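You operate a simulated robot arm through the tools that you are given. There is no shell and no other tool.

You are at the controls of a simulated robot arm. One attempt, no reset.

TASK
Bleed the door-end caliper till no bubble is left in the sight tube.
Fine: nipple slackened to pump, then shut to green; spanner back on its rest.

Only the result counts: the job must be done as asked and must still hold three seconds after the hand-in. Knocking over, shifting, dropping, spilling or breaking anything else fails it.

THE ROBOT
A 7-joint arm with a two-finger parallel gripper, fixed in place. Base frame: the origin is at the foot of the arm, x ahead of it, y to its left, z up. Readings come in m, degrees, newtons and seconds.
Its first joint turns from -166.0 to 166.0 degrees. Payload 4.4 kg.
Tool frame: the origin (TCP) lies between the finger pads and is the grasp point; the fingertips stand 0.023 m ahead of it; z points along the fingers, y is the line along which they close. The gripper opens to 0.094 m. The fingers are 0.038 m wide and 0.01 m thick; the gripper's body (0.054 by 0.096 m) begins 0.039 m behind the TCP.
Orientation is that of the tool frame in the base frame, as a unit quaternion [x, y, z, w]. With the fingers straight down and closing along the base's y, the tool's x points along the base's -x, its y along +y and its z along -z.

THE INTERFACE
- The arm moves only by the tool arm_command. Its argument "moves" is a list that holds one entry, the list of rows, each a list of 7 numbers: the shift along the tool's x, y, z in m, then the turn, a rotation vector about the tool's x, y, z in degrees, then the opening, from 0 (shut) to 1 (fully open). In form: [[[dx, dy, dz, wx, wy, wz, gripper], ...]]. A call has 1 to 20 rows; each row shifts and turns the commanded pose from where the row before left it, along the tool's axes as they then stand. Each row takes 0.2 s and may step no farther than 0.05 m and 8.6 degrees from the row before; otherwise, or with a gripper value out of range, the whole call is refused. Where a pose cannot be reached the arm comes as near as it can. A force on the tool above 40 N (or 10 N above the force at the start of the call, whichever is more), or a blocked arm, ends the call early, and 0.2 s more pass. Each finger travels about 0.072 m/s and halts on what it meets, pressing with about 31 N; the grip force reading is that of the motor and also rises with nothing between the fingers. The clock runs only during rows and for 0.2 s after the last one: add rows that do not move to give the fingers time. The reply holds the time, the measured pose of the TCP, the force on the tool along the base axes, the opening and the grip force, in the units named above and with some noise, with the torque about the TCP (base axes, N m) and any sound that the robot's microphone picked up.
- Cameras (640 x 400 px; columns grow to the right, rows downward): "scene" is fixed at [0.2214, -0.6496, 1.3138]; the picture's right is [0.79, -0.62, 0.00], its down [-0.24, -0.30, -0.92] and it looks along [0.57, 0.73, -0.38] (base axes); focal length 323 px, centre (320, 200). "wrist" rides on the gripper at [0.087, 0.016, -0.074] in the tool frame; the picture's right is [-0.18, 0.98, 0.00], its down [-0.58, -0.11, -0.81] and it looks along [-0.79, -0.15, 0.59] (tool axes); focal length 243 px, centre (320, 200). There is no depth. A picture from a camera that has moved, and an enlarged one, comes with that camera's place and axes in the base frame and with its lens.
- capture(camera): a new picture of that camera. No time passes.
- inspect(camera, box): a new picture of the part [left, top, right, bottom] of that camera's present view, enlarged. No time passes.
- finish_job(): hands the job in; it is judged then, once.

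Nothing tells you positions but the pictures and the camera data. Unless the task says otherwise, let go and move clear before handing in.

The tools are called after ">>>" by a JSON object that holds its "name" and its "arguments". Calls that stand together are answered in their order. arm_command: Moves the arm, as the interface text tells. Its arguments: {"type":"object","properties":{"moves":{"type":"array"}},"required":["moves"]} The other tools are called the same way: capture (camera) takes a picture; inspect (camera, box) takes an enlarged picture of a part of a camera's view; finish_job () hands the job in.

At the start:

```text
time: 0.0
ee_pos: [0.7983, 0.0798, 1.1133]
tcp_rot: [0.0, 1.0, 0.001, 0.001]
ft_force: [-0.4, 0.6, -0.4]
wrist_torque: [0.01, -0.01, 0.0]
grip_width: 0.094
grasp_force: 0.2
```

scene: 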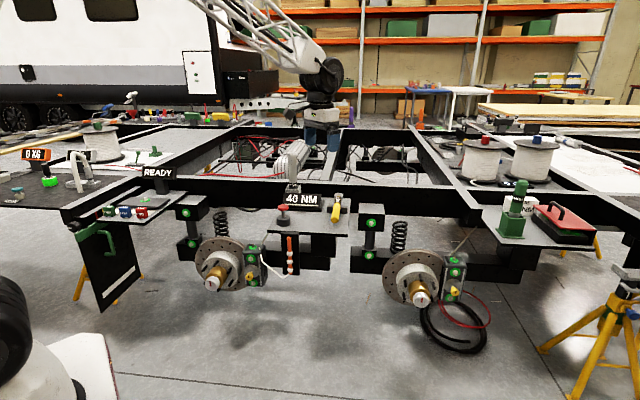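
wrist: 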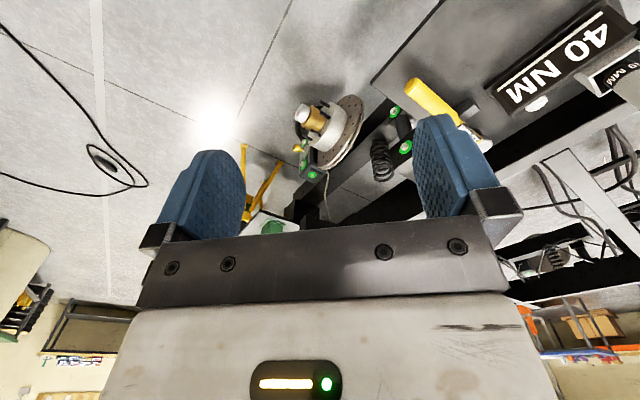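

I see a trailer chassis with two brake hubs hanging under a beam, a "40 NM" shelf between them with a yellow-handled tool, and a sight tube with beads beside the left hub. I'll look closer before moving.

>>> {"name": "inspect", "arguments": {"camera": "scene", "box": [170, 180, 350, 310]}}

>>> {"name": "inspect", "arguments": {"camera": "scene", "box": [340, 200, 500, 310]}}

>>> {"name": "inspect", "arguments": {"camera": "scene", "box": [60, 150, 200, 250]}}

>>> {"name": "inspect", "arguments": {"camera": "scene", "box": [470, 160, 630, 270]}}

>>> {"name": "inspect", "arguments": {"camera": "scene", "box": [260, 180, 360, 250]}}

```text
3.08 times, centred on (260, 245) of scene
camera zoom: at [0.2214, -0.6496, 1.3138], right [0.79, -0.62, 0.0], down [-0.24, -0.3, -0.92], along [0.57, 0.73, -0.38], focal length 995 px, centre (505, 62)
```

zoom: 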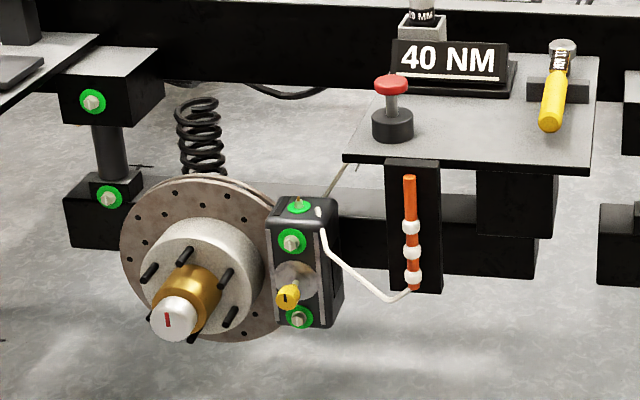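

```text
3.64 times, centred on (420, 255) of scene
camera zoom: at [0.2214, -0.6496, 1.3138], right [0.79, -0.62, 0.0], down [-0.24, -0.3, -0.92], along [0.57, 0.73, -0.38], focal length 1176 px, centre (-44, 0)
```

zoom: 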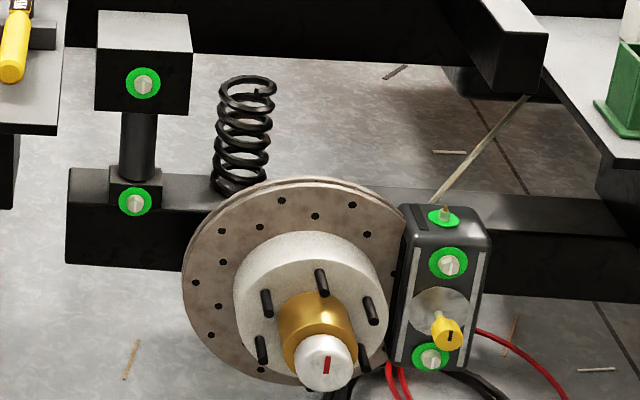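

```text
4.00 times, centred on (130, 200) of scene
camera zoom: at [0.2214, -0.6496, 1.3138], right [0.79, -0.62, 0.0], down [-0.24, -0.3, -0.92], along [0.57, 0.73, -0.38], focal length 1293 px, centre (1080, 200)
```

zoom: 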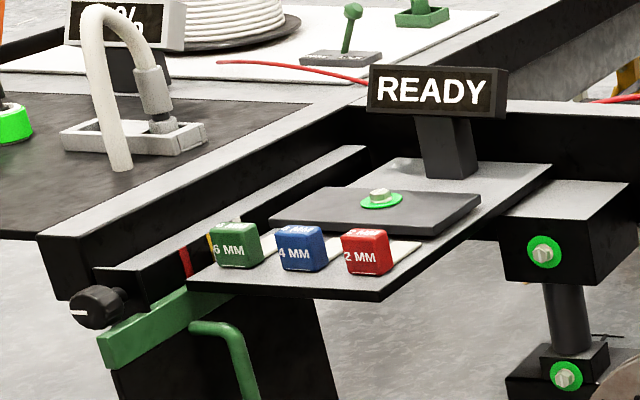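

```text
3.64 times, centred on (550, 215) of scene
camera zoom: at [0.2214, -0.6496, 1.3138], right [0.79, -0.62, 0.0], down [-0.24, -0.3, -0.92], along [0.57, 0.73, -0.38], focal length 1176 px, centre (-516, 146)
```

zoom: 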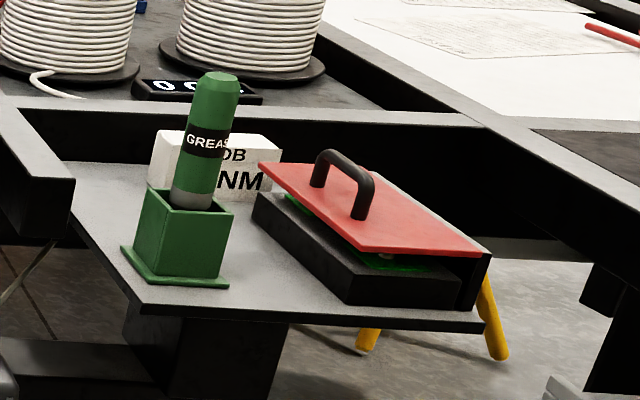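

```text
5.71 times, centred on (310, 215) of scene
camera zoom: at [0.2214, -0.6496, 1.3138], right [0.79, -0.62, 0.0], down [-0.24, -0.3, -0.92], along [0.57, 0.73, -0.38], focal length 1847 px, centre (377, 114)
```

zoom: 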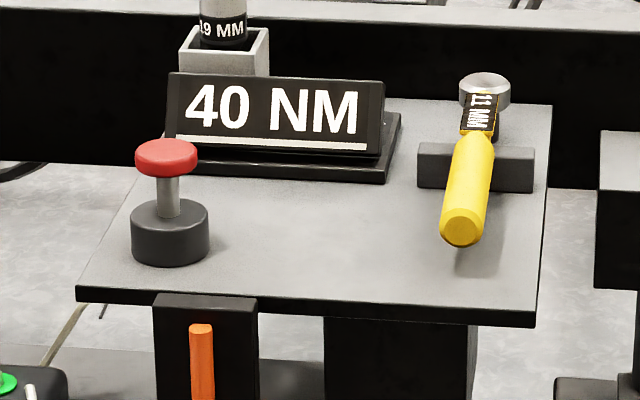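

The left caliper has a hose to an orange sight tube with three white bubbles. The red plunger looks like the pump and the yellow 11 MM spanner is on its rest. I need more detail on the caliper.

>>> {"name": "inspect", "arguments": {"camera": "scene", "box": [240, 235, 304, 290]}}

>>> {"name": "inspect", "arguments": {"camera": "scene", "box": [430, 250, 480, 305]}}

>>> {"name": "inspect", "arguments": {"camera": "scene", "box": [325, 185, 357, 225]}}

>>> {"name": "inspect", "arguments": {"camera": "scene", "box": [0, 80, 200, 320]}}

>>> {"name": "inspect", "arguments": {"camera": "wrist", "box": [230, 60, 470, 240]}}

>>> {"name": "inspect", "arguments": {"camera": "scene", "box": [275, 225, 305, 280]}}

```text
7.27 times, centred on (272, 262) of scene
camera zoom: at [0.2214, -0.6496, 1.3138], right [0.79, -0.62, 0.0], down [-0.24, -0.3, -0.92], along [0.57, 0.73, -0.38], focal length 2351 px, centre (669, -254)
```

zoom: 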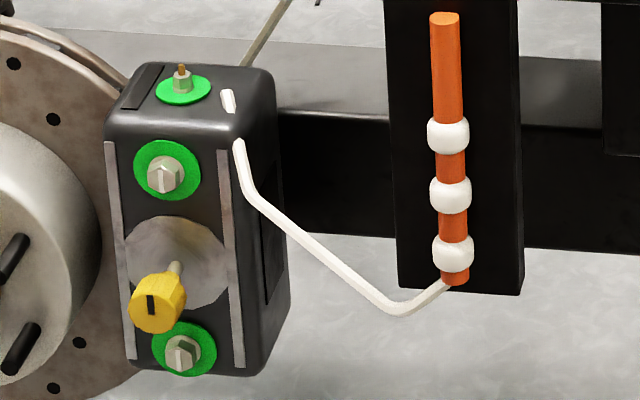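

```text
7.27 times, centred on (455, 278) of scene
camera zoom: at [0.2214, -0.6496, 1.3138], right [0.79, -0.62, 0.0], down [-0.24, -0.3, -0.92], along [0.57, 0.73, -0.38], focal length 2351 px, centre (-662, -364)
```

zoom: 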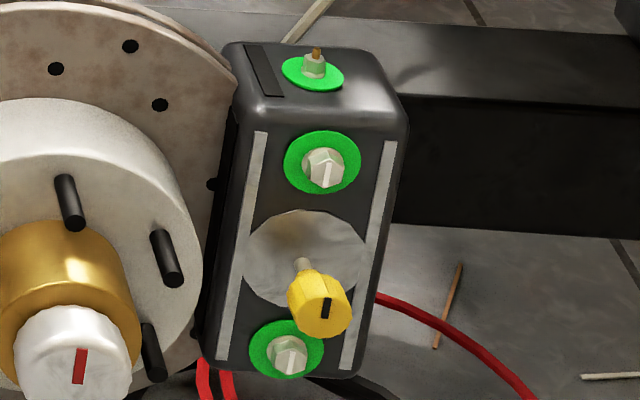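

```text
10.00 times, centred on (341, 205) of scene
camera zoom: at [0.2214, -0.6496, 1.3138], right [0.79, -0.62, 0.0], down [-0.24, -0.3, -0.92], along [0.57, 0.73, -0.38], focal length 3233 px, centre (110, 150)
```

zoom: 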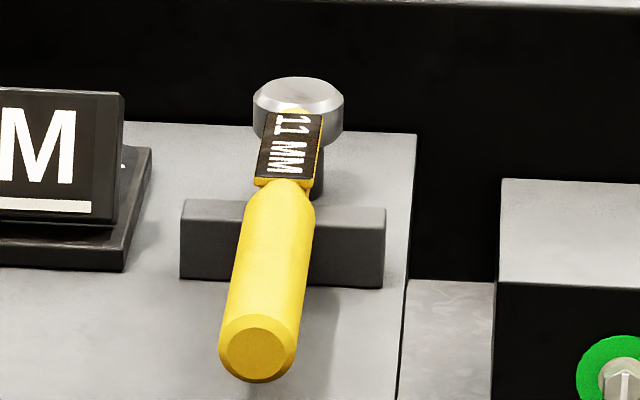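

```text
1.67 times, centred on (100, 200) of scene
camera zoom: at [0.2214, -0.6496, 1.3138], right [0.79, -0.62, 0.0], down [-0.24, -0.3, -0.92], along [0.57, 0.73, -0.38], focal length 539 px, centre (687, 200)
```

zoom: 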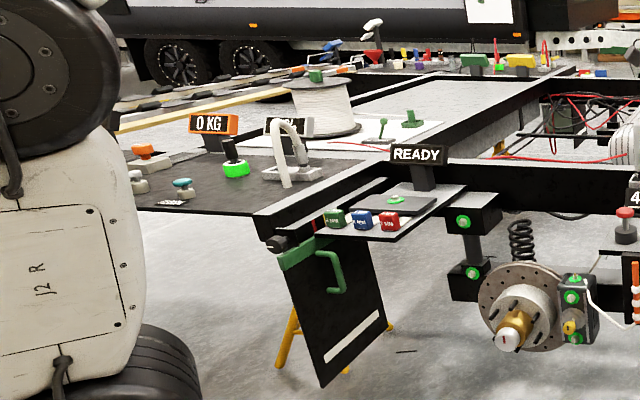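

```text
2.22 times, centred on (350, 150) of wrist
camera zoom: at [0.7118, 0.097, 1.1858], right [0.18, 0.98, 0.0], down [0.58, -0.11, 0.81], along [0.79, -0.15, -0.59], focal length 539 px, centre (253, 311)
```

zoom: 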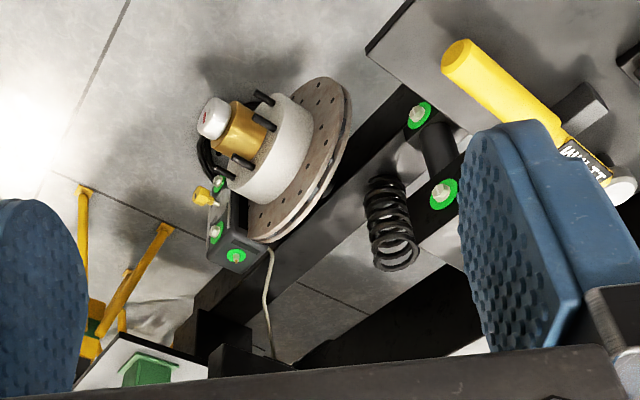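

```text
7.27 times, centred on (290, 252) of scene
camera zoom: at [0.2214, -0.6496, 1.3138], right [0.79, -0.62, 0.0], down [-0.24, -0.3, -0.92], along [0.57, 0.73, -0.38], focal length 2351 px, centre (538, -182)
```

zoom: 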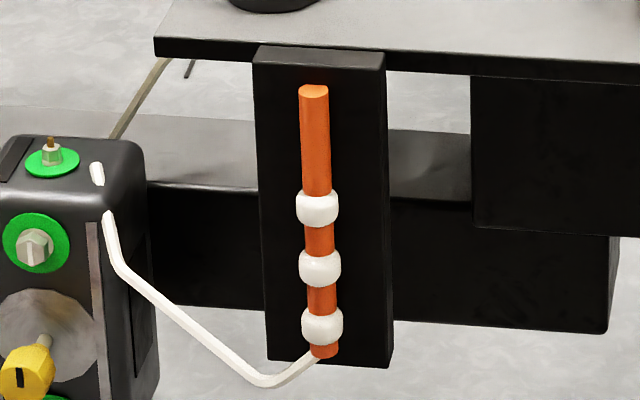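

I'll check which object in the scene view is my gripper to calibrate my triangulation.

>>> {"name": "inspect", "arguments": {"camera": "scene", "box": [230, 0, 410, 200]}}

>>> {"name": "inspect", "arguments": {"camera": "scene", "box": [270, 120, 380, 240]}}

>>> {"name": "inspect", "arguments": {"camera": "wrist", "box": [440, 0, 640, 200]}}

```text
2.00 times, centred on (320, 100) of scene
camera zoom: at [0.2214, -0.6496, 1.3138], right [0.79, -0.62, 0.0], down [-0.24, -0.3, -0.92], along [0.57, 0.73, -0.38], focal length 647 px, centre (320, 400)
```

zoom: 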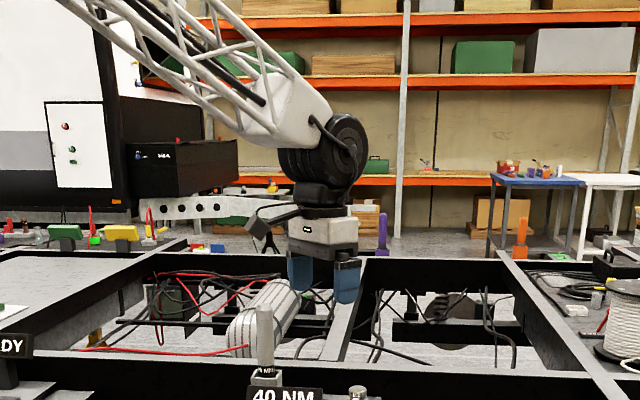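

```text
3.33 times, centred on (325, 180) of scene
camera zoom: at [0.2214, -0.6496, 1.3138], right [0.79, -0.62, 0.0], down [-0.24, -0.3, -0.92], along [0.57, 0.73, -0.38], focal length 1078 px, centre (303, 267)
```

zoom: 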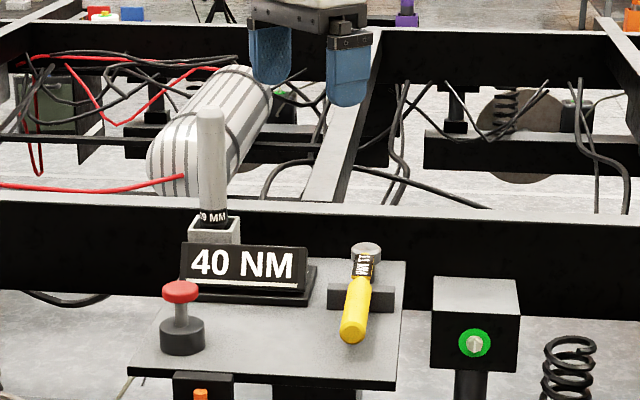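

```text
2.00 times, centred on (540, 100) of wrist
camera zoom: at [0.7118, 0.097, 1.1858], right [0.18, 0.98, 0.0], down [0.58, -0.11, 0.81], along [0.79, -0.15, -0.59], focal length 485 px, centre (-120, 400)
```

zoom: 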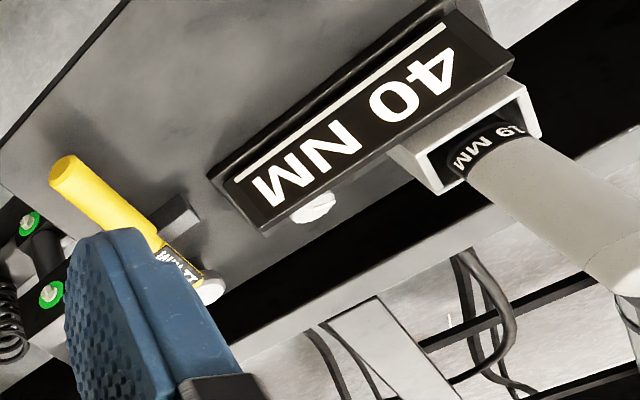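

My gripper shows at about (321,140) in the scene view, so the projection works. The spanner handle tip is near (0.97, 0.21, 0.76) and its head near (1.14, 0.39, 0.77). The left hub is around (0.6, 0.6, 0.43). I'll move the wrist camera to face the left caliper and shelf, turning 45° to line up with the spanner.

>>> {"name": "arm_command", "arguments": {"moves": [[[0.023, 0.029, 0.018, 0, 0, 0, 1], [0.023, 0.029, 0.018, 0, 0, 0, 1], [0.023, 0.029, 0.018, 0, 0, 0, 1], [0.023, 0.029, 0.018, 0, 0, 0, 1], [0.023, 0.029, 0.018, 0, 0, 0, 1], [0.023, 0.029, 0.018, 0, 0, 0, 1], [0.023, 0.029, 0.018, 0, 0, 0, 1], [0.023, 0.029, 0.018, 0, 0, 0, 1], [0.023, 0.029, 0.018, 0, 0, 0, 1], [0.023, 0.029, 0.018, 0, 0, 0, 1], [0, 0, 0, 0, 0, -7.5, 1], [0, 0, 0, 0, 0, -7.5, 1], [0, 0, 0, 0, 0, -7.5, 1], [0, 0, 0, 0, 0, -7.5, 1], [0, 0, 0, 0, 0, -7.5, 1], [0, 0, 0, 0, 0, -7.5, 1]]]}}

>>> {"name": "capture", "arguments": {"camera": "wrist"}}

>>> {"name": "capture", "arguments": {"camera": "scene"}}

```text
time: 3.4
ee_pos: [0.568, 0.3707, 0.9309]
tcp_rot: [-0.383, 0.924, -0.001, 0.0]
ft_force: [0.4, -0.3, -0.5]
wrist_torque: [0.02, 0.0, -0.01]
grip_width: 0.0939
grasp_force: 0.1
```

```text
taken
camera wrist: at [0.4957, 0.3208, 1.0056], right [-0.57, 0.82, 0.0], down [0.49, 0.34, 0.81], along [0.66, 0.46, -0.59], focal length 243 px, centre (320, 200)
```

wrist: 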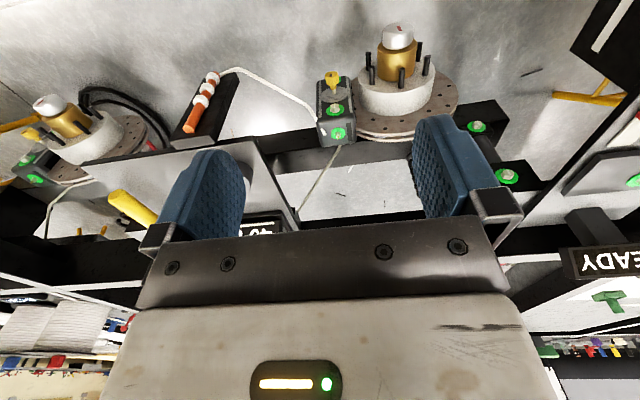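

```text
taken
```

scene: 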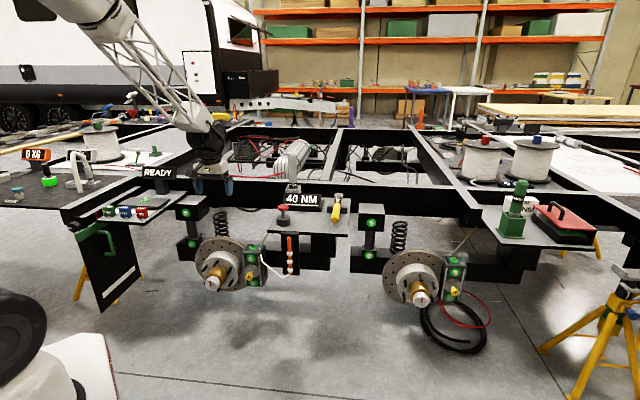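

The view now shows the left caliper, plunger area, and spanner. I'll zoom in on these for triangulation.

>>> {"name": "inspect", "arguments": {"camera": "wrist", "box": [170, 50, 370, 170]}}

>>> {"name": "inspect", "arguments": {"camera": "wrist", "box": [300, 60, 380, 150]}}

>>> {"name": "inspect", "arguments": {"camera": "wrist", "box": [90, 140, 290, 260]}}

>>> {"name": "inspect", "arguments": {"camera": "wrist", "box": [360, 0, 640, 200]}}

```text
3.20 times, centred on (270, 110) of wrist
camera zoom: at [0.4957, 0.3208, 1.0056], right [-0.57, 0.82, 0.0], down [0.49, 0.34, 0.81], along [0.66, 0.46, -0.59], focal length 776 px, centre (480, 488)
```

zoom: 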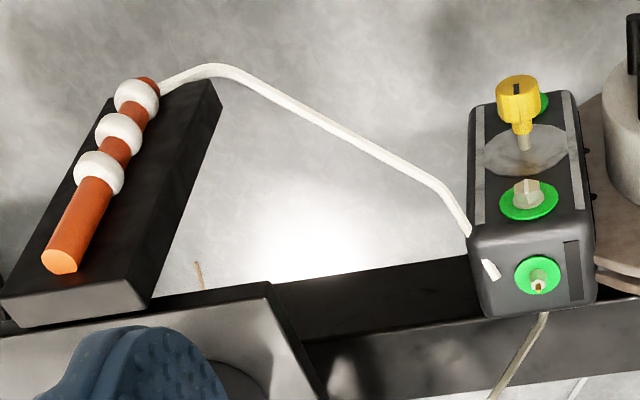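

```text
4.44 times, centred on (340, 105) of wrist
camera zoom: at [0.4957, 0.3208, 1.0056], right [-0.57, 0.82, 0.0], down [0.49, 0.34, 0.81], along [0.66, 0.46, -0.59], focal length 1078 px, centre (231, 622)
```

zoom: 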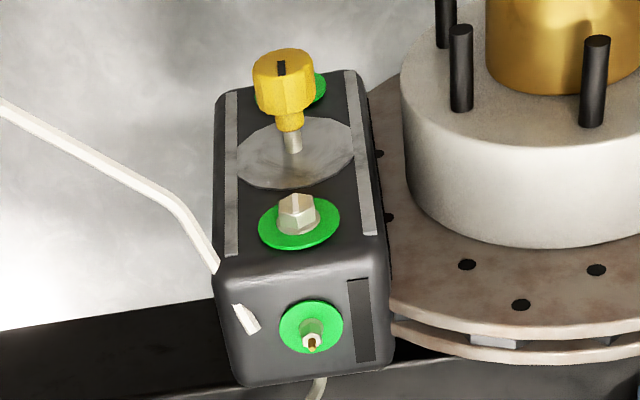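

```text
3.20 times, centred on (190, 200) of wrist
camera zoom: at [0.4957, 0.3208, 1.0056], right [-0.57, 0.82, 0.0], down [0.49, 0.34, 0.81], along [0.66, 0.46, -0.59], focal length 776 px, centre (736, 200)
```

zoom: 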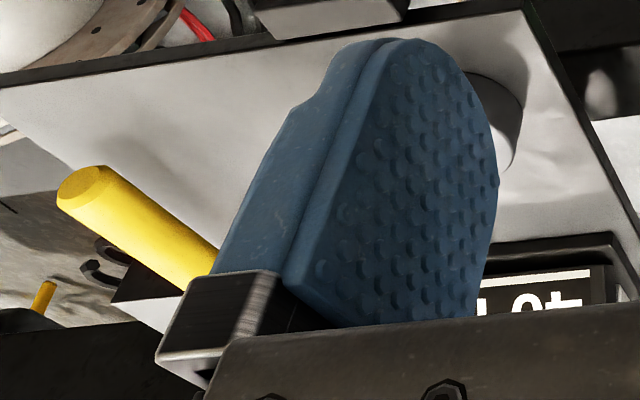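

```text
2.00 times, centred on (500, 100) of wrist
camera zoom: at [0.4957, 0.3208, 1.0056], right [-0.57, 0.82, 0.0], down [0.49, 0.34, 0.81], along [0.66, 0.46, -0.59], focal length 485 px, centre (-40, 400)
```

zoom: 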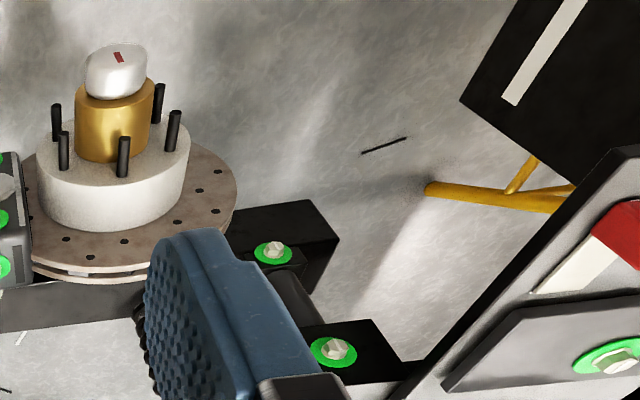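

The nipple tip is at about (0.776, 0.562, 0.563) on the caliper top, and the shelf surface is at z≈0.722. The spanner handle lies along the 45° line at z≈0.762. I'll move over the handle at a safe height and check the reach.

>>> {"name": "arm_command", "arguments": {"moves": [[[-0.0245, -0.0395, 0, 0, 0, 0, 1], [-0.0245, -0.0395, 0, 0, 0, 0, 1], [-0.0245, -0.0395, 0, 0, 0, 0, 1], [-0.0245, -0.0395, 0, 0, 0, 0, 1], [-0.0245, -0.0395, 0, 0, 0, 0, 1], [-0.0245, -0.0395, 0, 0, 0, 0, 1], [-0.0245, -0.0395, 0, 0, 0, 0, 1], [-0.0245, -0.0395, 0, 0, 0, 0, 1], [-0.0245, -0.0395, 0, 0, 0, 0, 1], [-0.0245, -0.0395, 0, 0, 0, 0, 1], [0, 0, 0, 0, 0, 0, 1]]]}}

>>> {"name": "capture", "arguments": {"camera": "wrist"}}

>>> {"name": "capture", "arguments": {"camera": "scene"}}

```text
time: 5.8
ee_pos: [1.0209, 0.262, 0.9324]
tcp_rot: [-0.383, 0.924, 0.0, 0.001]
ft_force: [0.5, 0.8, -1.8]
wrist_torque: [0.02, 0.0, 0.02]
grip_width: 0.0942
grasp_force: 0.0
```

```text
taken
camera wrist: at [0.9491, 0.2132, 1.0069], right [-0.56, 0.83, 0.0], down [0.49, 0.33, 0.81], along [0.67, 0.46, -0.59], focal length 243 px, centre (320, 200)
```

wrist: 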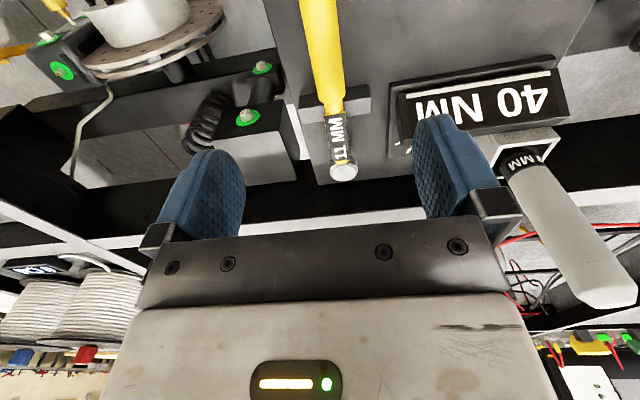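

```text
taken
```

scene: 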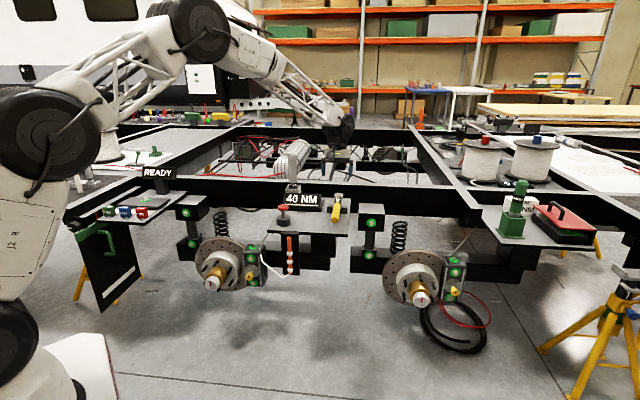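

The position was reached exactly and is lined up with the handle. I'll inspect the rest and label up close before descending.

>>> {"name": "inspect", "arguments": {"camera": "wrist", "box": [280, 0, 400, 200]}}

>>> {"name": "inspect", "arguments": {"camera": "wrist", "box": [300, 80, 380, 190]}}

```text
2.00 times, centred on (340, 100) of wrist
camera zoom: at [0.9491, 0.2132, 1.0069], right [-0.56, 0.83, 0.0], down [0.49, 0.33, 0.81], along [0.67, 0.46, -0.59], focal length 485 px, centre (280, 400)
```

zoom: 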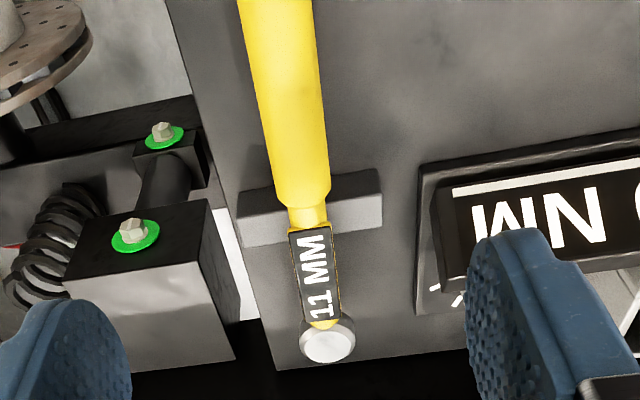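

```text
3.64 times, centred on (340, 135) of wrist
camera zoom: at [0.9491, 0.2132, 1.0069], right [-0.56, 0.83, 0.0], down [0.49, 0.33, 0.81], along [0.67, 0.46, -0.59], focal length 882 px, centre (247, 436)
```

zoom: 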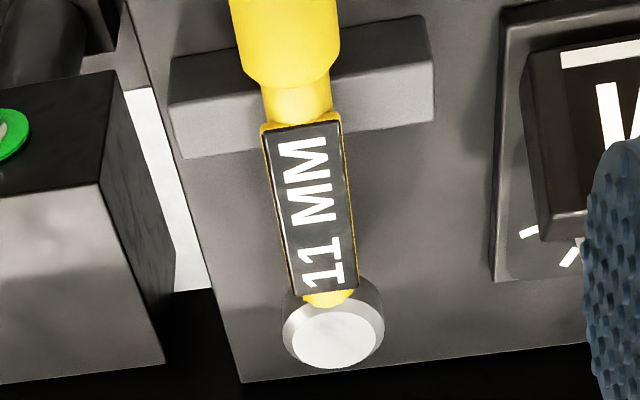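

The handle is clear where the fingers will close, about 0.065 m behind the block. I'll descend to z≈0.762 with the gripper open.

>>> {"name": "arm_command", "arguments": {"moves": [[[0.005, 0.001, 0.03, 0, 0, 0, 1], [0, 0, 0.035, 0, 0, 0, 1], [0, 0, 0.035, 0, 0, 0, 1], [0, 0, 0.03, 0, 0, 0, 1], [0, 0, 0.02, 0, 0, 0, 1], [0, 0, 0.02, 0, 0, 0, 1], [0, 0, 0, 0, 0, 0, 1]]]}}

>>> {"name": "capture", "arguments": {"camera": "wrist"}}

>>> {"name": "inspect", "arguments": {"camera": "scene", "box": [270, 140, 380, 240]}}

```text
time: 7.4
ee_pos: [1.0174, 0.2599, 0.763]
tcp_rot: [-0.383, 0.924, 0.001, 0.0]
ft_force: [-0.1, 0.1, 0.1]
wrist_torque: [0.04, 0.0, 0.04]
grip_width: 0.0938
grasp_force: 0.1
```

```text
taken
camera wrist: at [0.9455, 0.2108, 0.8367], right [-0.56, 0.83, 0.0], down [0.49, 0.33, 0.81], along [0.67, 0.46, -0.59], focal length 243 px, centre (320, 200)
```

wrist: 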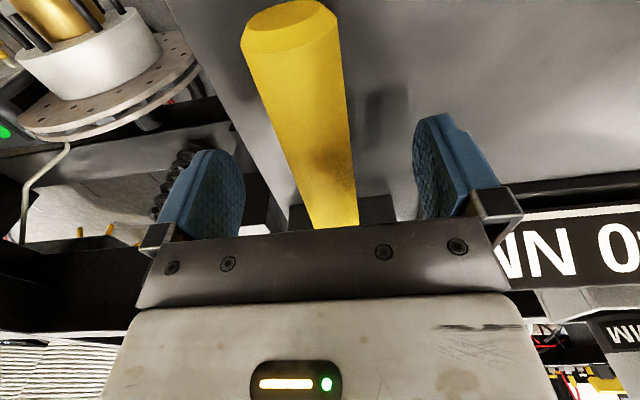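

```text
4.00 times, centred on (325, 190) of scene
camera zoom: at [0.2214, -0.6496, 1.3138], right [0.79, -0.62, 0.0], down [-0.24, -0.3, -0.92], along [0.57, 0.73, -0.38], focal length 1293 px, centre (300, 240)
```

zoom: 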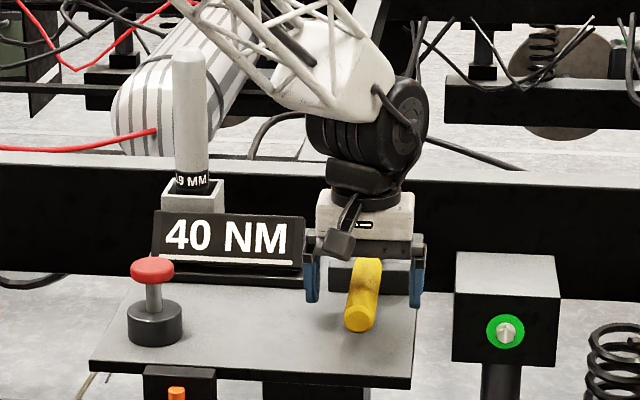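

The handle sits between the fingers, centred. Closing now.

>>> {"name": "arm_command", "arguments": {"moves": [[[0, 0, 0, 0, 0, 0, 0], [0, 0, 0, 0, 0, 0, 0], [0, 0, 0, 0, 0, 0, 0], [0, 0, 0, 0, 0, 0, 0], [0, 0, 0, 0, 0, 0, 0], [0, 0, 0, 0, 0, 0, 0]]]}}

>>> {"name": "capture", "arguments": {"camera": "wrist"}}

>>> {"name": "inspect", "arguments": {"camera": "scene", "box": [270, 140, 380, 240]}}

```text
time: 8.8
ee_pos: [1.0171, 0.2603, 0.7629]
tcp_rot: [-0.383, 0.924, 0.0, 0.0]
ft_force: [-1.7, 1.4, -0.1]
wrist_torque: [0.03, 0.04, 0.2]
grip_width: 0.0292
grasp_force: 30.8
```

```text
taken
camera wrist: at [0.9454, 0.2108, 0.837], right [-0.56, 0.83, 0.0], down [0.49, 0.33, 0.81], along [0.67, 0.46, -0.59], focal length 243 px, centre (320, 200)
```

wrist: 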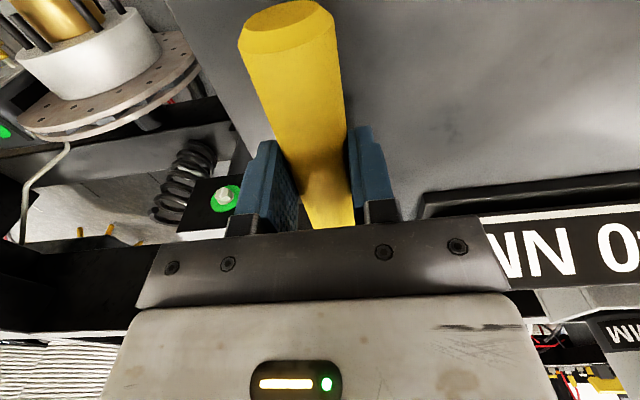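

```text
4.00 times, centred on (325, 190) of scene
camera zoom: at [0.2214, -0.6496, 1.3138], right [0.79, -0.62, 0.0], down [-0.24, -0.3, -0.92], along [0.57, 0.73, -0.38], focal length 1293 px, centre (300, 240)
```

zoom: 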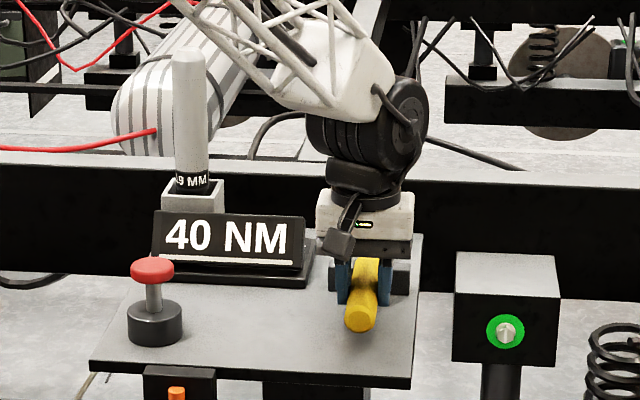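

Gripped at 29 mm with 31 N. I'll lift straight up slowly and check the spanner's head.

>>> {"name": "arm_command", "arguments": {"moves": [[[0, 0, -0.01, 0, 0, 0, 0], [0, 0, -0.015, 0, 0, 0, 0], [0, 0, -0.025, 0, 0, 0, 0], [0, 0, -0.03, 0, 0, 0, 0], [0, 0, -0.03, 0, 0, 0, 0], [0, 0, 0, 0, 0, 0, 0]]]}}

>>> {"name": "capture", "arguments": {"camera": "wrist"}}

>>> {"name": "inspect", "arguments": {"camera": "scene", "box": [270, 120, 390, 240]}}

>>> {"name": "inspect", "arguments": {"camera": "scene", "box": [320, 160, 370, 210]}}

```text
time: 10.2
ee_pos: [1.0155, 0.2597, 0.8729]
tcp_rot: [-0.383, 0.924, 0.0, 0.0]
ft_force: [0.9, -0.7, -5.0]
wrist_torque: [-0.4, 0.37, -0.04]
grip_width: 0.0291
grasp_force: 30.8
```

```text
taken
camera wrist: at [0.9431, 0.2114, 0.9456], right [-0.56, 0.83, 0.0], down [0.49, 0.33, 0.81], along [0.67, 0.46, -0.59], focal length 243 px, centre (320, 200)
```

wrist: 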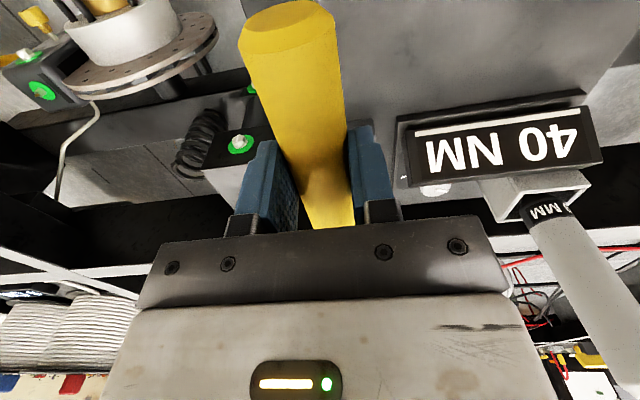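

```text
3.33 times, centred on (330, 180) of scene
camera zoom: at [0.2214, -0.6496, 1.3138], right [0.79, -0.62, 0.0], down [-0.24, -0.3, -0.92], along [0.57, 0.73, -0.38], focal length 1078 px, centre (287, 267)
```

zoom: 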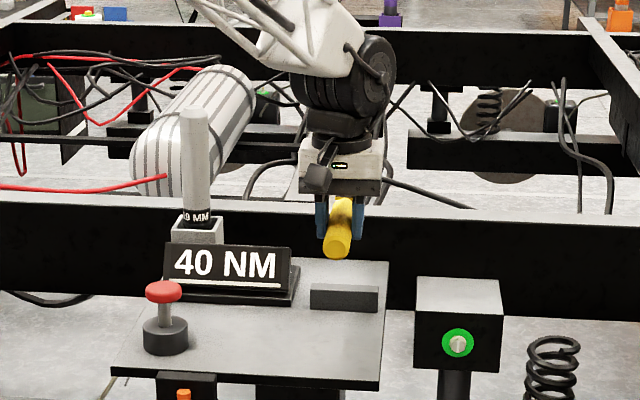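

```text
8.00 times, centred on (345, 185) of scene
camera zoom: at [0.2214, -0.6496, 1.3138], right [0.79, -0.62, 0.0], down [-0.24, -0.3, -0.92], along [0.57, 0.73, -0.38], focal length 2586 px, centre (120, 320)
```

zoom: 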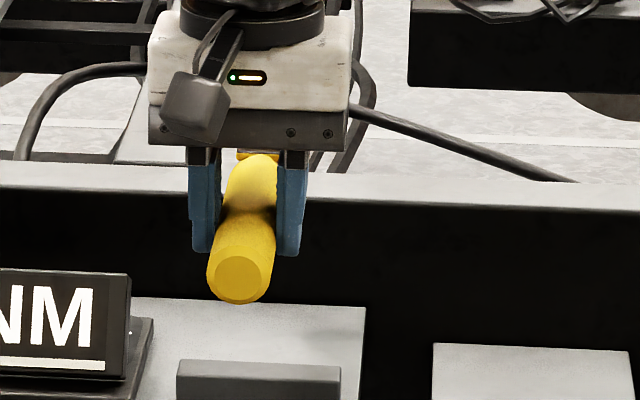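

The spanner is lifted and held without slipping, at about 5 N. I'll bring it back off the shelf and sideways above the left hub, leaving a clear view of the nipple beside the handle.

>>> {"name": "arm_command", "arguments": {"moves": [[[0.0375, 0, -0.01, 0, 0, 0, 0], [0.0375, 0, -0.01, 0, 0, 0, 0], [0.0375, 0, -0.01, 0, 0, 0, 0], [0.0375, 0, -0.01, 0, 0, 0, 0], [0, 0.0439, 0, 0, 0, 0, 0], [0, 0.0439, 0, 0, 0, 0, 0], [0, 0.0439, 0, 0, 0, 0, 0], [0, 0.0439, 0, 0, 0, 0, 0], [0, 0.0439, 0, 0, 0, 0, 0], [0, 0.0439, 0, 0, 0, 0, 0], [0, 0.0439, 0, 0, 0, 0, 0], [0, 0.0439, 0, 0, 0, 0, 0], [0, 0.0439, 0.018, 0, 0, 0, 0], [0, 0.0439, 0.018, 0, 0, 0, 0], [0, 0.0439, 0.018, 0, 0, 0, 0], [0, 0.0439, 0.018, 0, 0, 0, 0], [0, 0.0439, 0.018, 0, 0, 0, 0], [0, 0.0439, 0.018, 0, 0, 0, 0], [0, 0, 0, 0, 0, 0, 0]]]}}

>>> {"name": "capture", "arguments": {"camera": "wrist"}}

>>> {"name": "capture", "arguments": {"camera": "scene"}}

```text
time: 14.2
ee_pos: [0.4771, 0.5918, 0.8035]
tcp_rot: [-0.383, 0.924, 0.0, -0.001]
ft_force: [-1.1, -0.1, -5.9]
wrist_torque: [-0.42, 0.42, 0.0]
grip_width: 0.0295
grasp_force: 30.9
```

```text
taken
camera wrist: at [0.4054, 0.5435, 0.8763], right [-0.56, 0.83, 0.0], down [0.49, 0.33, 0.81], along [0.67, 0.46, -0.59], focal length 243 px, centre (320, 200)
```

wrist: 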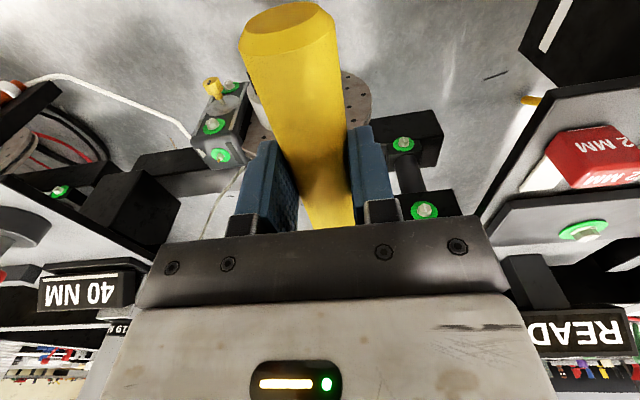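

```text
taken
```

scene: 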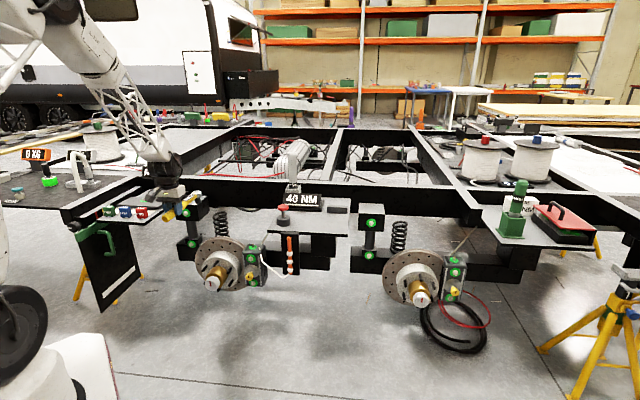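

>>> {"name": "inspect", "arguments": {"camera": "wrist", "box": [180, 70, 270, 170]}}

>>> {"name": "inspect", "arguments": {"camera": "wrist", "box": [205, 140, 240, 170]}}

>>> {"name": "inspect", "arguments": {"camera": "scene", "box": [150, 180, 230, 240]}}

>>> {"name": "inspect", "arguments": {"camera": "scene", "box": [180, 190, 210, 215]}}

```text
4.00 times, centred on (225, 120) of wrist
camera zoom: at [0.4054, 0.5435, 0.8763], right [-0.56, 0.83, 0.0], down [0.49, 0.33, 0.81], along [0.67, 0.46, -0.59], focal length 970 px, centre (700, 520)
```

zoom: 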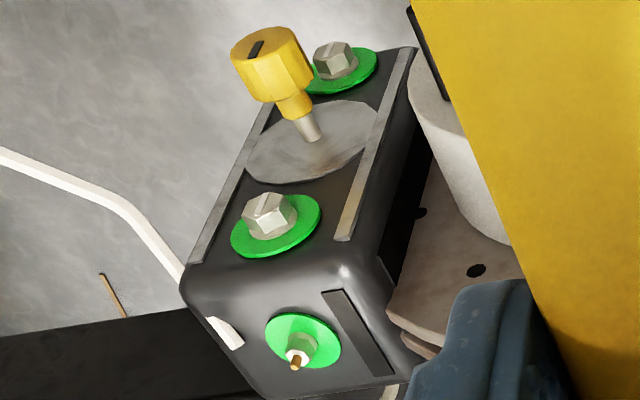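

```text
13.33 times, centred on (222, 155) of wrist
camera zoom: at [0.4054, 0.5435, 0.8763], right [-0.56, 0.83, 0.0], down [0.49, 0.33, 0.81], along [0.67, 0.46, -0.59], focal length 3235 px, centre (1620, 800)
```

zoom: 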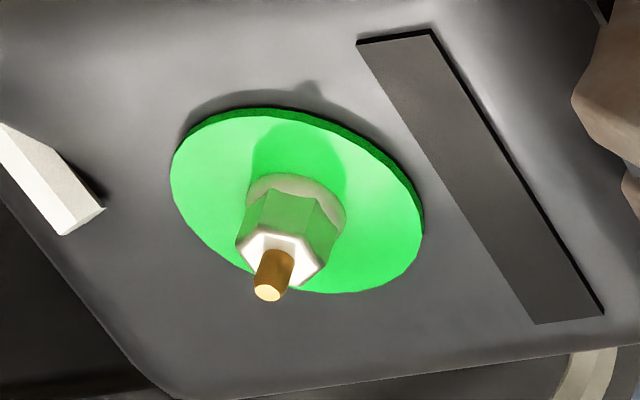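

```text
6.67 times, centred on (190, 210) of scene
camera zoom: at [0.2214, -0.6496, 1.3138], right [0.79, -0.62, 0.0], down [-0.24, -0.3, -0.92], along [0.57, 0.73, -0.38], focal length 2155 px, centre (1187, 133)
```

zoom: 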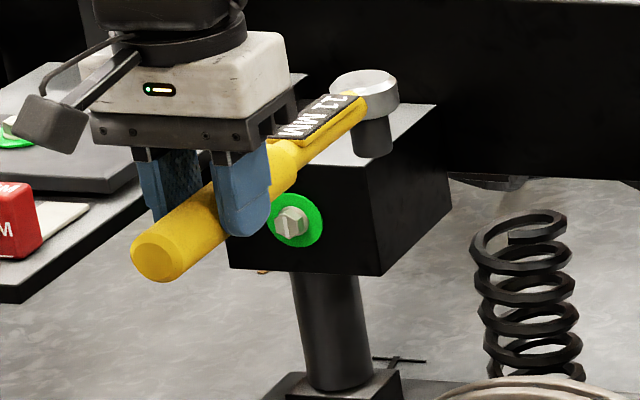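

```text
16.00 times, centred on (195, 202) of scene
camera zoom: at [0.2214, -0.6496, 1.3138], right [0.79, -0.62, 0.0], down [-0.24, -0.3, -0.92], along [0.57, 0.73, -0.38], focal length 5172 px, centre (2320, 160)
```

zoom: 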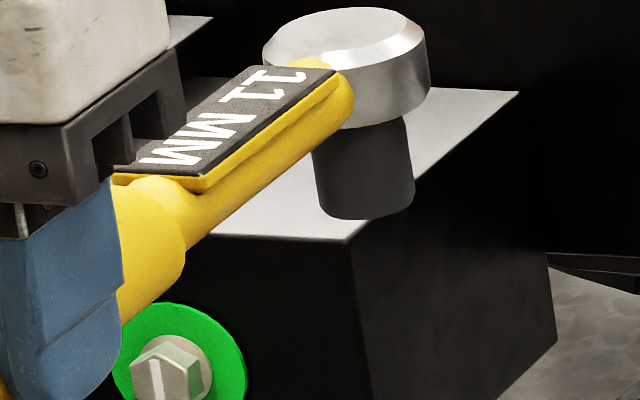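

The zoom renders fine detail: the head has a black socket pointing down, and the nipple is a small hex with a gold tip on the caliper top. I'll take tighter zooms on the nipple to get its position and hex orientation.

>>> {"name": "inspect", "arguments": {"camera": "wrist", "box": [212, 148, 232, 166]}}

>>> {"name": "inspect", "arguments": {"camera": "scene", "box": [255, 239, 275, 253]}}

>>> {"name": "inspect", "arguments": {"camera": "scene", "box": [160, 180, 210, 225]}}

```text
16.00 times, centred on (222, 157) of wrist
camera zoom: at [0.4054, 0.5435, 0.8763], right [-0.56, 0.83, 0.0], down [0.49, 0.33, 0.81], along [0.67, 0.46, -0.59], focal length 3882 px, centre (1888, 888)
```

zoom: 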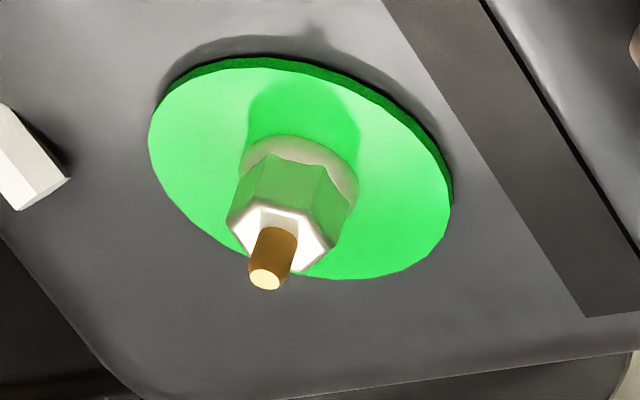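

```text
16.00 times, centred on (265, 246) of scene
camera zoom: at [0.2214, -0.6496, 1.3138], right [0.79, -0.62, 0.0], down [-0.24, -0.3, -0.92], along [0.57, 0.73, -0.38], focal length 5172 px, centre (1200, -536)
```

zoom: 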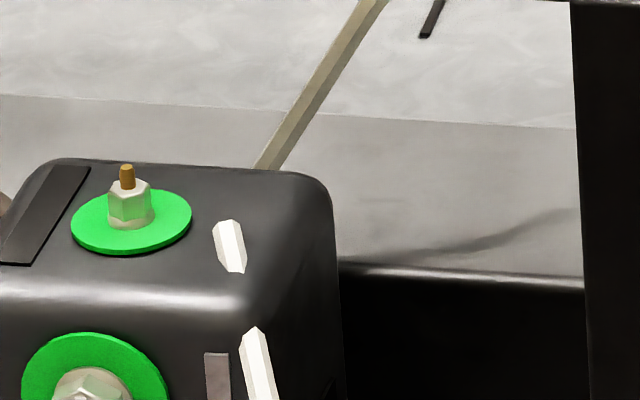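

```text
8.89 times, centred on (185, 202) of scene
camera zoom: at [0.2214, -0.6496, 1.3138], right [0.79, -0.62, 0.0], down [-0.24, -0.3, -0.92], along [0.57, 0.73, -0.38], focal length 2874 px, centre (1520, 178)
```

zoom: 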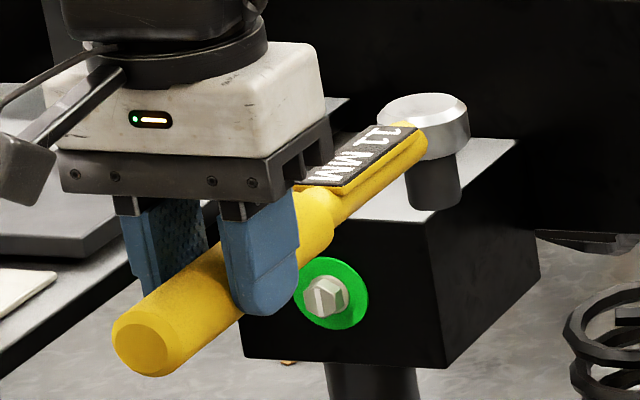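

The nipple's hex flats run parallel to the handle's present 45° direction. The shelf edge blocks a large counter-clockwise swing, so I'll start the spanner turned 60° clockwise over the hub, leaving about 80° to slacken. I'll rotate first, then hover above the nipple.

>>> {"name": "arm_command", "arguments": {"moves": [[[0, 0, 0, 0, 0, 7.5, 0], [0, 0, 0, 0, 0, 7.5, 0], [0, 0, 0, 0, 0, 7.5, 0], [0, 0, 0, 0, 0, 7.5, 0], [0, 0, 0, 0, 0, 7.5, 0], [0, 0, 0, 0, 0, 7.5, 0], [0, 0, 0, 0, 0, 7.5, 0], [0, 0, 0, 0, 0, 7.5, 0], [-0.026, 0.0113, 0.0267, 0, 0, 0, 0], [-0.026, 0.0113, 0.0267, 0, 0, 0, 0], [-0.026, 0.0113, 0.0267, 0, 0, 0, 0], [-0.026, 0.0113, 0.0267, 0, 0, 0, 0], [-0.026, 0.0113, 0.0267, 0, 0, 0, 0], [0, 0, 0, 0, 0, 0, 0]]]}}

>>> {"name": "capture", "arguments": {"camera": "wrist"}}

>>> {"name": "inspect", "arguments": {"camera": "scene", "box": [180, 180, 310, 290]}}

>>> {"name": "inspect", "arguments": {"camera": "scene", "box": [240, 215, 290, 255]}}

```text
time: 17.2
ee_pos: [0.6176, 0.6089, 0.6714]
tcp_rot: [0.13, 0.992, 0.0, 0.0]
ft_force: [-0.6, 0.7, -4.6]
wrist_torque: [0.17, 0.54, 0.01]
grip_width: 0.0293
grasp_force: 30.9
```

```text
taken
camera wrist: at [0.5385, 0.6482, 0.7448], right [0.43, 0.9, 0.0], down [0.53, -0.26, 0.81], along [0.73, -0.35, -0.59], focal length 243 px, centre (320, 200)
```

wrist: 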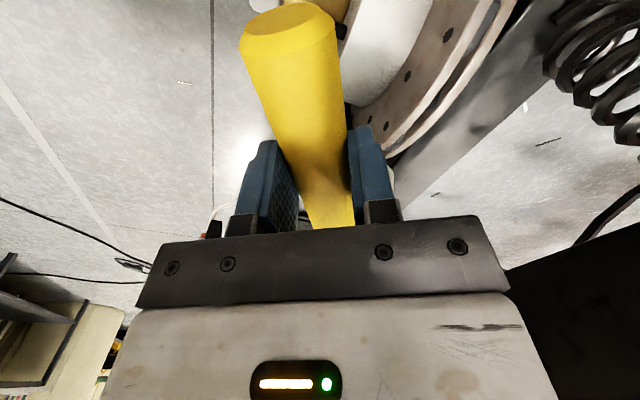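

```text
3.64 times, centred on (245, 235) of scene
camera zoom: at [0.2214, -0.6496, 1.3138], right [0.79, -0.62, 0.0], down [-0.24, -0.3, -0.92], along [0.57, 0.73, -0.38], focal length 1176 px, centre (593, 73)
```

zoom: 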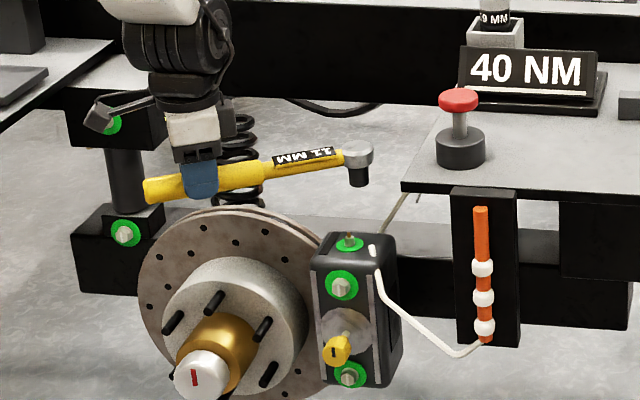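

```text
10.00 times, centred on (265, 235) of scene
camera zoom: at [0.2214, -0.6496, 1.3138], right [0.79, -0.62, 0.0], down [-0.24, -0.3, -0.92], along [0.57, 0.73, -0.38], focal length 3233 px, centre (870, -150)
```

zoom: 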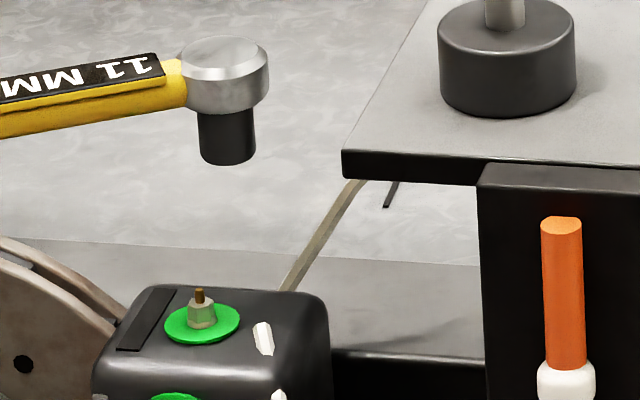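

After refining the camera angles, the head is about 0.02 m past the nipple along the handle. I'll correct that and drop to just above the nipple, then verify.

>>> {"name": "arm_command", "arguments": {"moves": [[[0.0197, 0.004, 0, 0, 0, 0, 0], [0, 0, 0.02, 0, 0, 0, 0], [0, 0, 0.025, 0, 0, 0, 0], [0, 0, 0, 0, 0, 0, 0]]]}}

>>> {"name": "inspect", "arguments": {"camera": "scene", "box": [250, 228, 282, 250]}}

>>> {"name": "inspect", "arguments": {"camera": "scene", "box": [180, 180, 310, 290]}}

>>> {"name": "capture", "arguments": {"camera": "wrist"}}

```text
time: 18.2
ee_pos: [0.5971, 0.6198, 0.6244]
tcp_rot: [0.131, 0.991, 0.001, 0.0]
ft_force: [0.3, -0.6, -5.1]
wrist_torque: [0.13, 0.56, 0.01]
grip_width: 0.0293
grasp_force: 30.9
```

```text
16.00 times, centred on (266, 239) of scene
camera zoom: at [0.2214, -0.6496, 1.3138], right [0.79, -0.62, 0.0], down [-0.24, -0.3, -0.92], along [0.57, 0.73, -0.38], focal length 5172 px, centre (1184, -424)
```

zoom: 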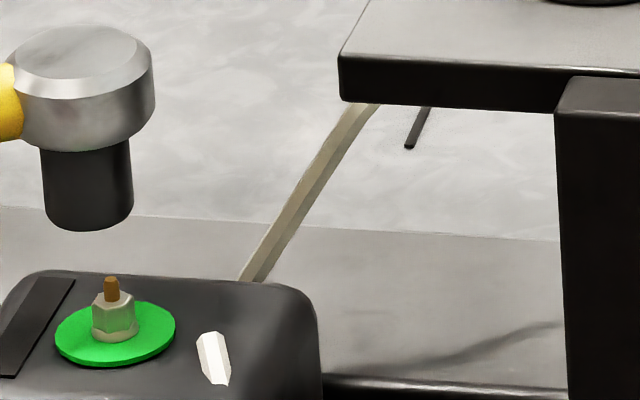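

```text
3.64 times, centred on (245, 235) of scene
camera zoom: at [0.2214, -0.6496, 1.3138], right [0.79, -0.62, 0.0], down [-0.24, -0.3, -0.92], along [0.57, 0.73, -0.38], focal length 1176 px, centre (593, 73)
```

zoom: 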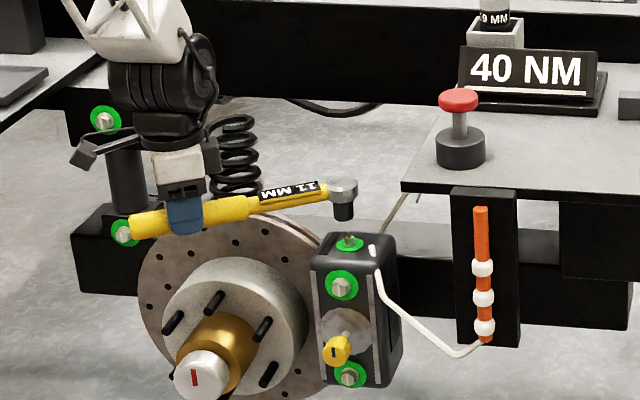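

```text
taken
camera wrist: at [0.5184, 0.6585, 0.6988], right [0.43, 0.9, 0.0], down [0.53, -0.26, 0.81], along [0.73, -0.35, -0.59], focal length 243 px, centre (320, 200)
```

wrist: 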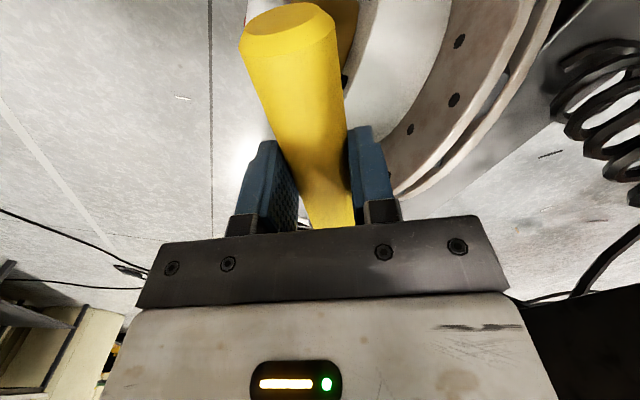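

The socket is now about 5 mm left of the nipple in the scene view. I'll make a small correction and lower to just above the tip, then look closely.

>>> {"name": "arm_command", "arguments": {"moves": [[[-0.0055, 0.0015, 0, 0, 0, 0, 0], [0, 0, 0.015, 0, 0, 0, 0], [0, 0, 0, 0, 0, 0, 0]]]}}

>>> {"name": "inspect", "arguments": {"camera": "scene", "box": [255, 234, 279, 249]}}

>>> {"name": "inspect", "arguments": {"camera": "scene", "box": [262, 240, 270, 246]}}

```text
time: 19.0
ee_pos: [0.6026, 0.6206, 0.6095]
tcp_rot: [0.13, 0.991, 0.001, 0.0]
ft_force: [0.3, 0.0, -4.9]
wrist_torque: [0.15, 0.55, 0.0]
grip_width: 0.029
grasp_force: 30.6
```

```text
16.00 times, centred on (267, 242) of scene
camera zoom: at [0.2214, -0.6496, 1.3138], right [0.79, -0.62, 0.0], down [-0.24, -0.3, -0.92], along [0.57, 0.73, -0.38], focal length 5172 px, centre (1168, -464)
```

zoom: 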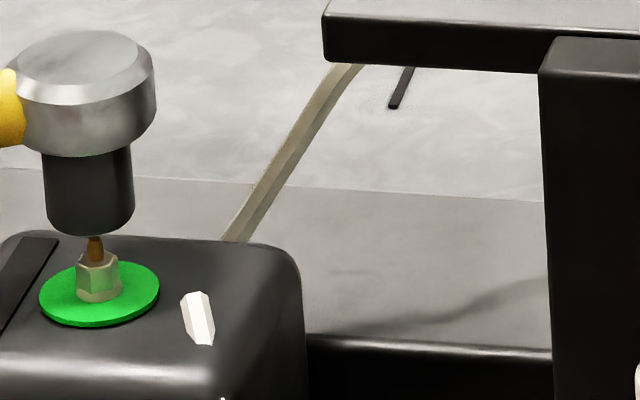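

```text
16.00 times, centred on (266, 243) of scene
camera zoom: at [0.2214, -0.6496, 1.3138], right [0.79, -0.62, 0.0], down [-0.24, -0.3, -0.92], along [0.57, 0.73, -0.38], focal length 5172 px, centre (1184, -488)
```

zoom: 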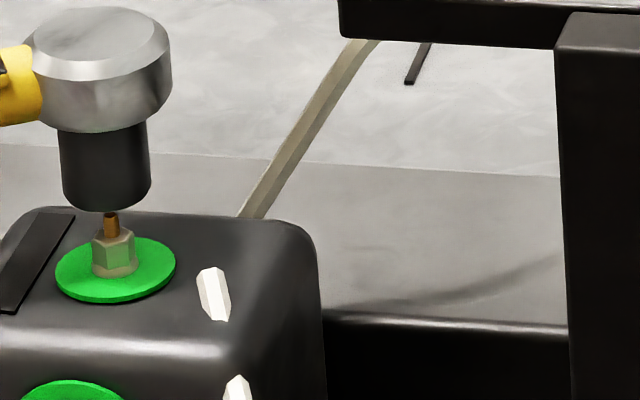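

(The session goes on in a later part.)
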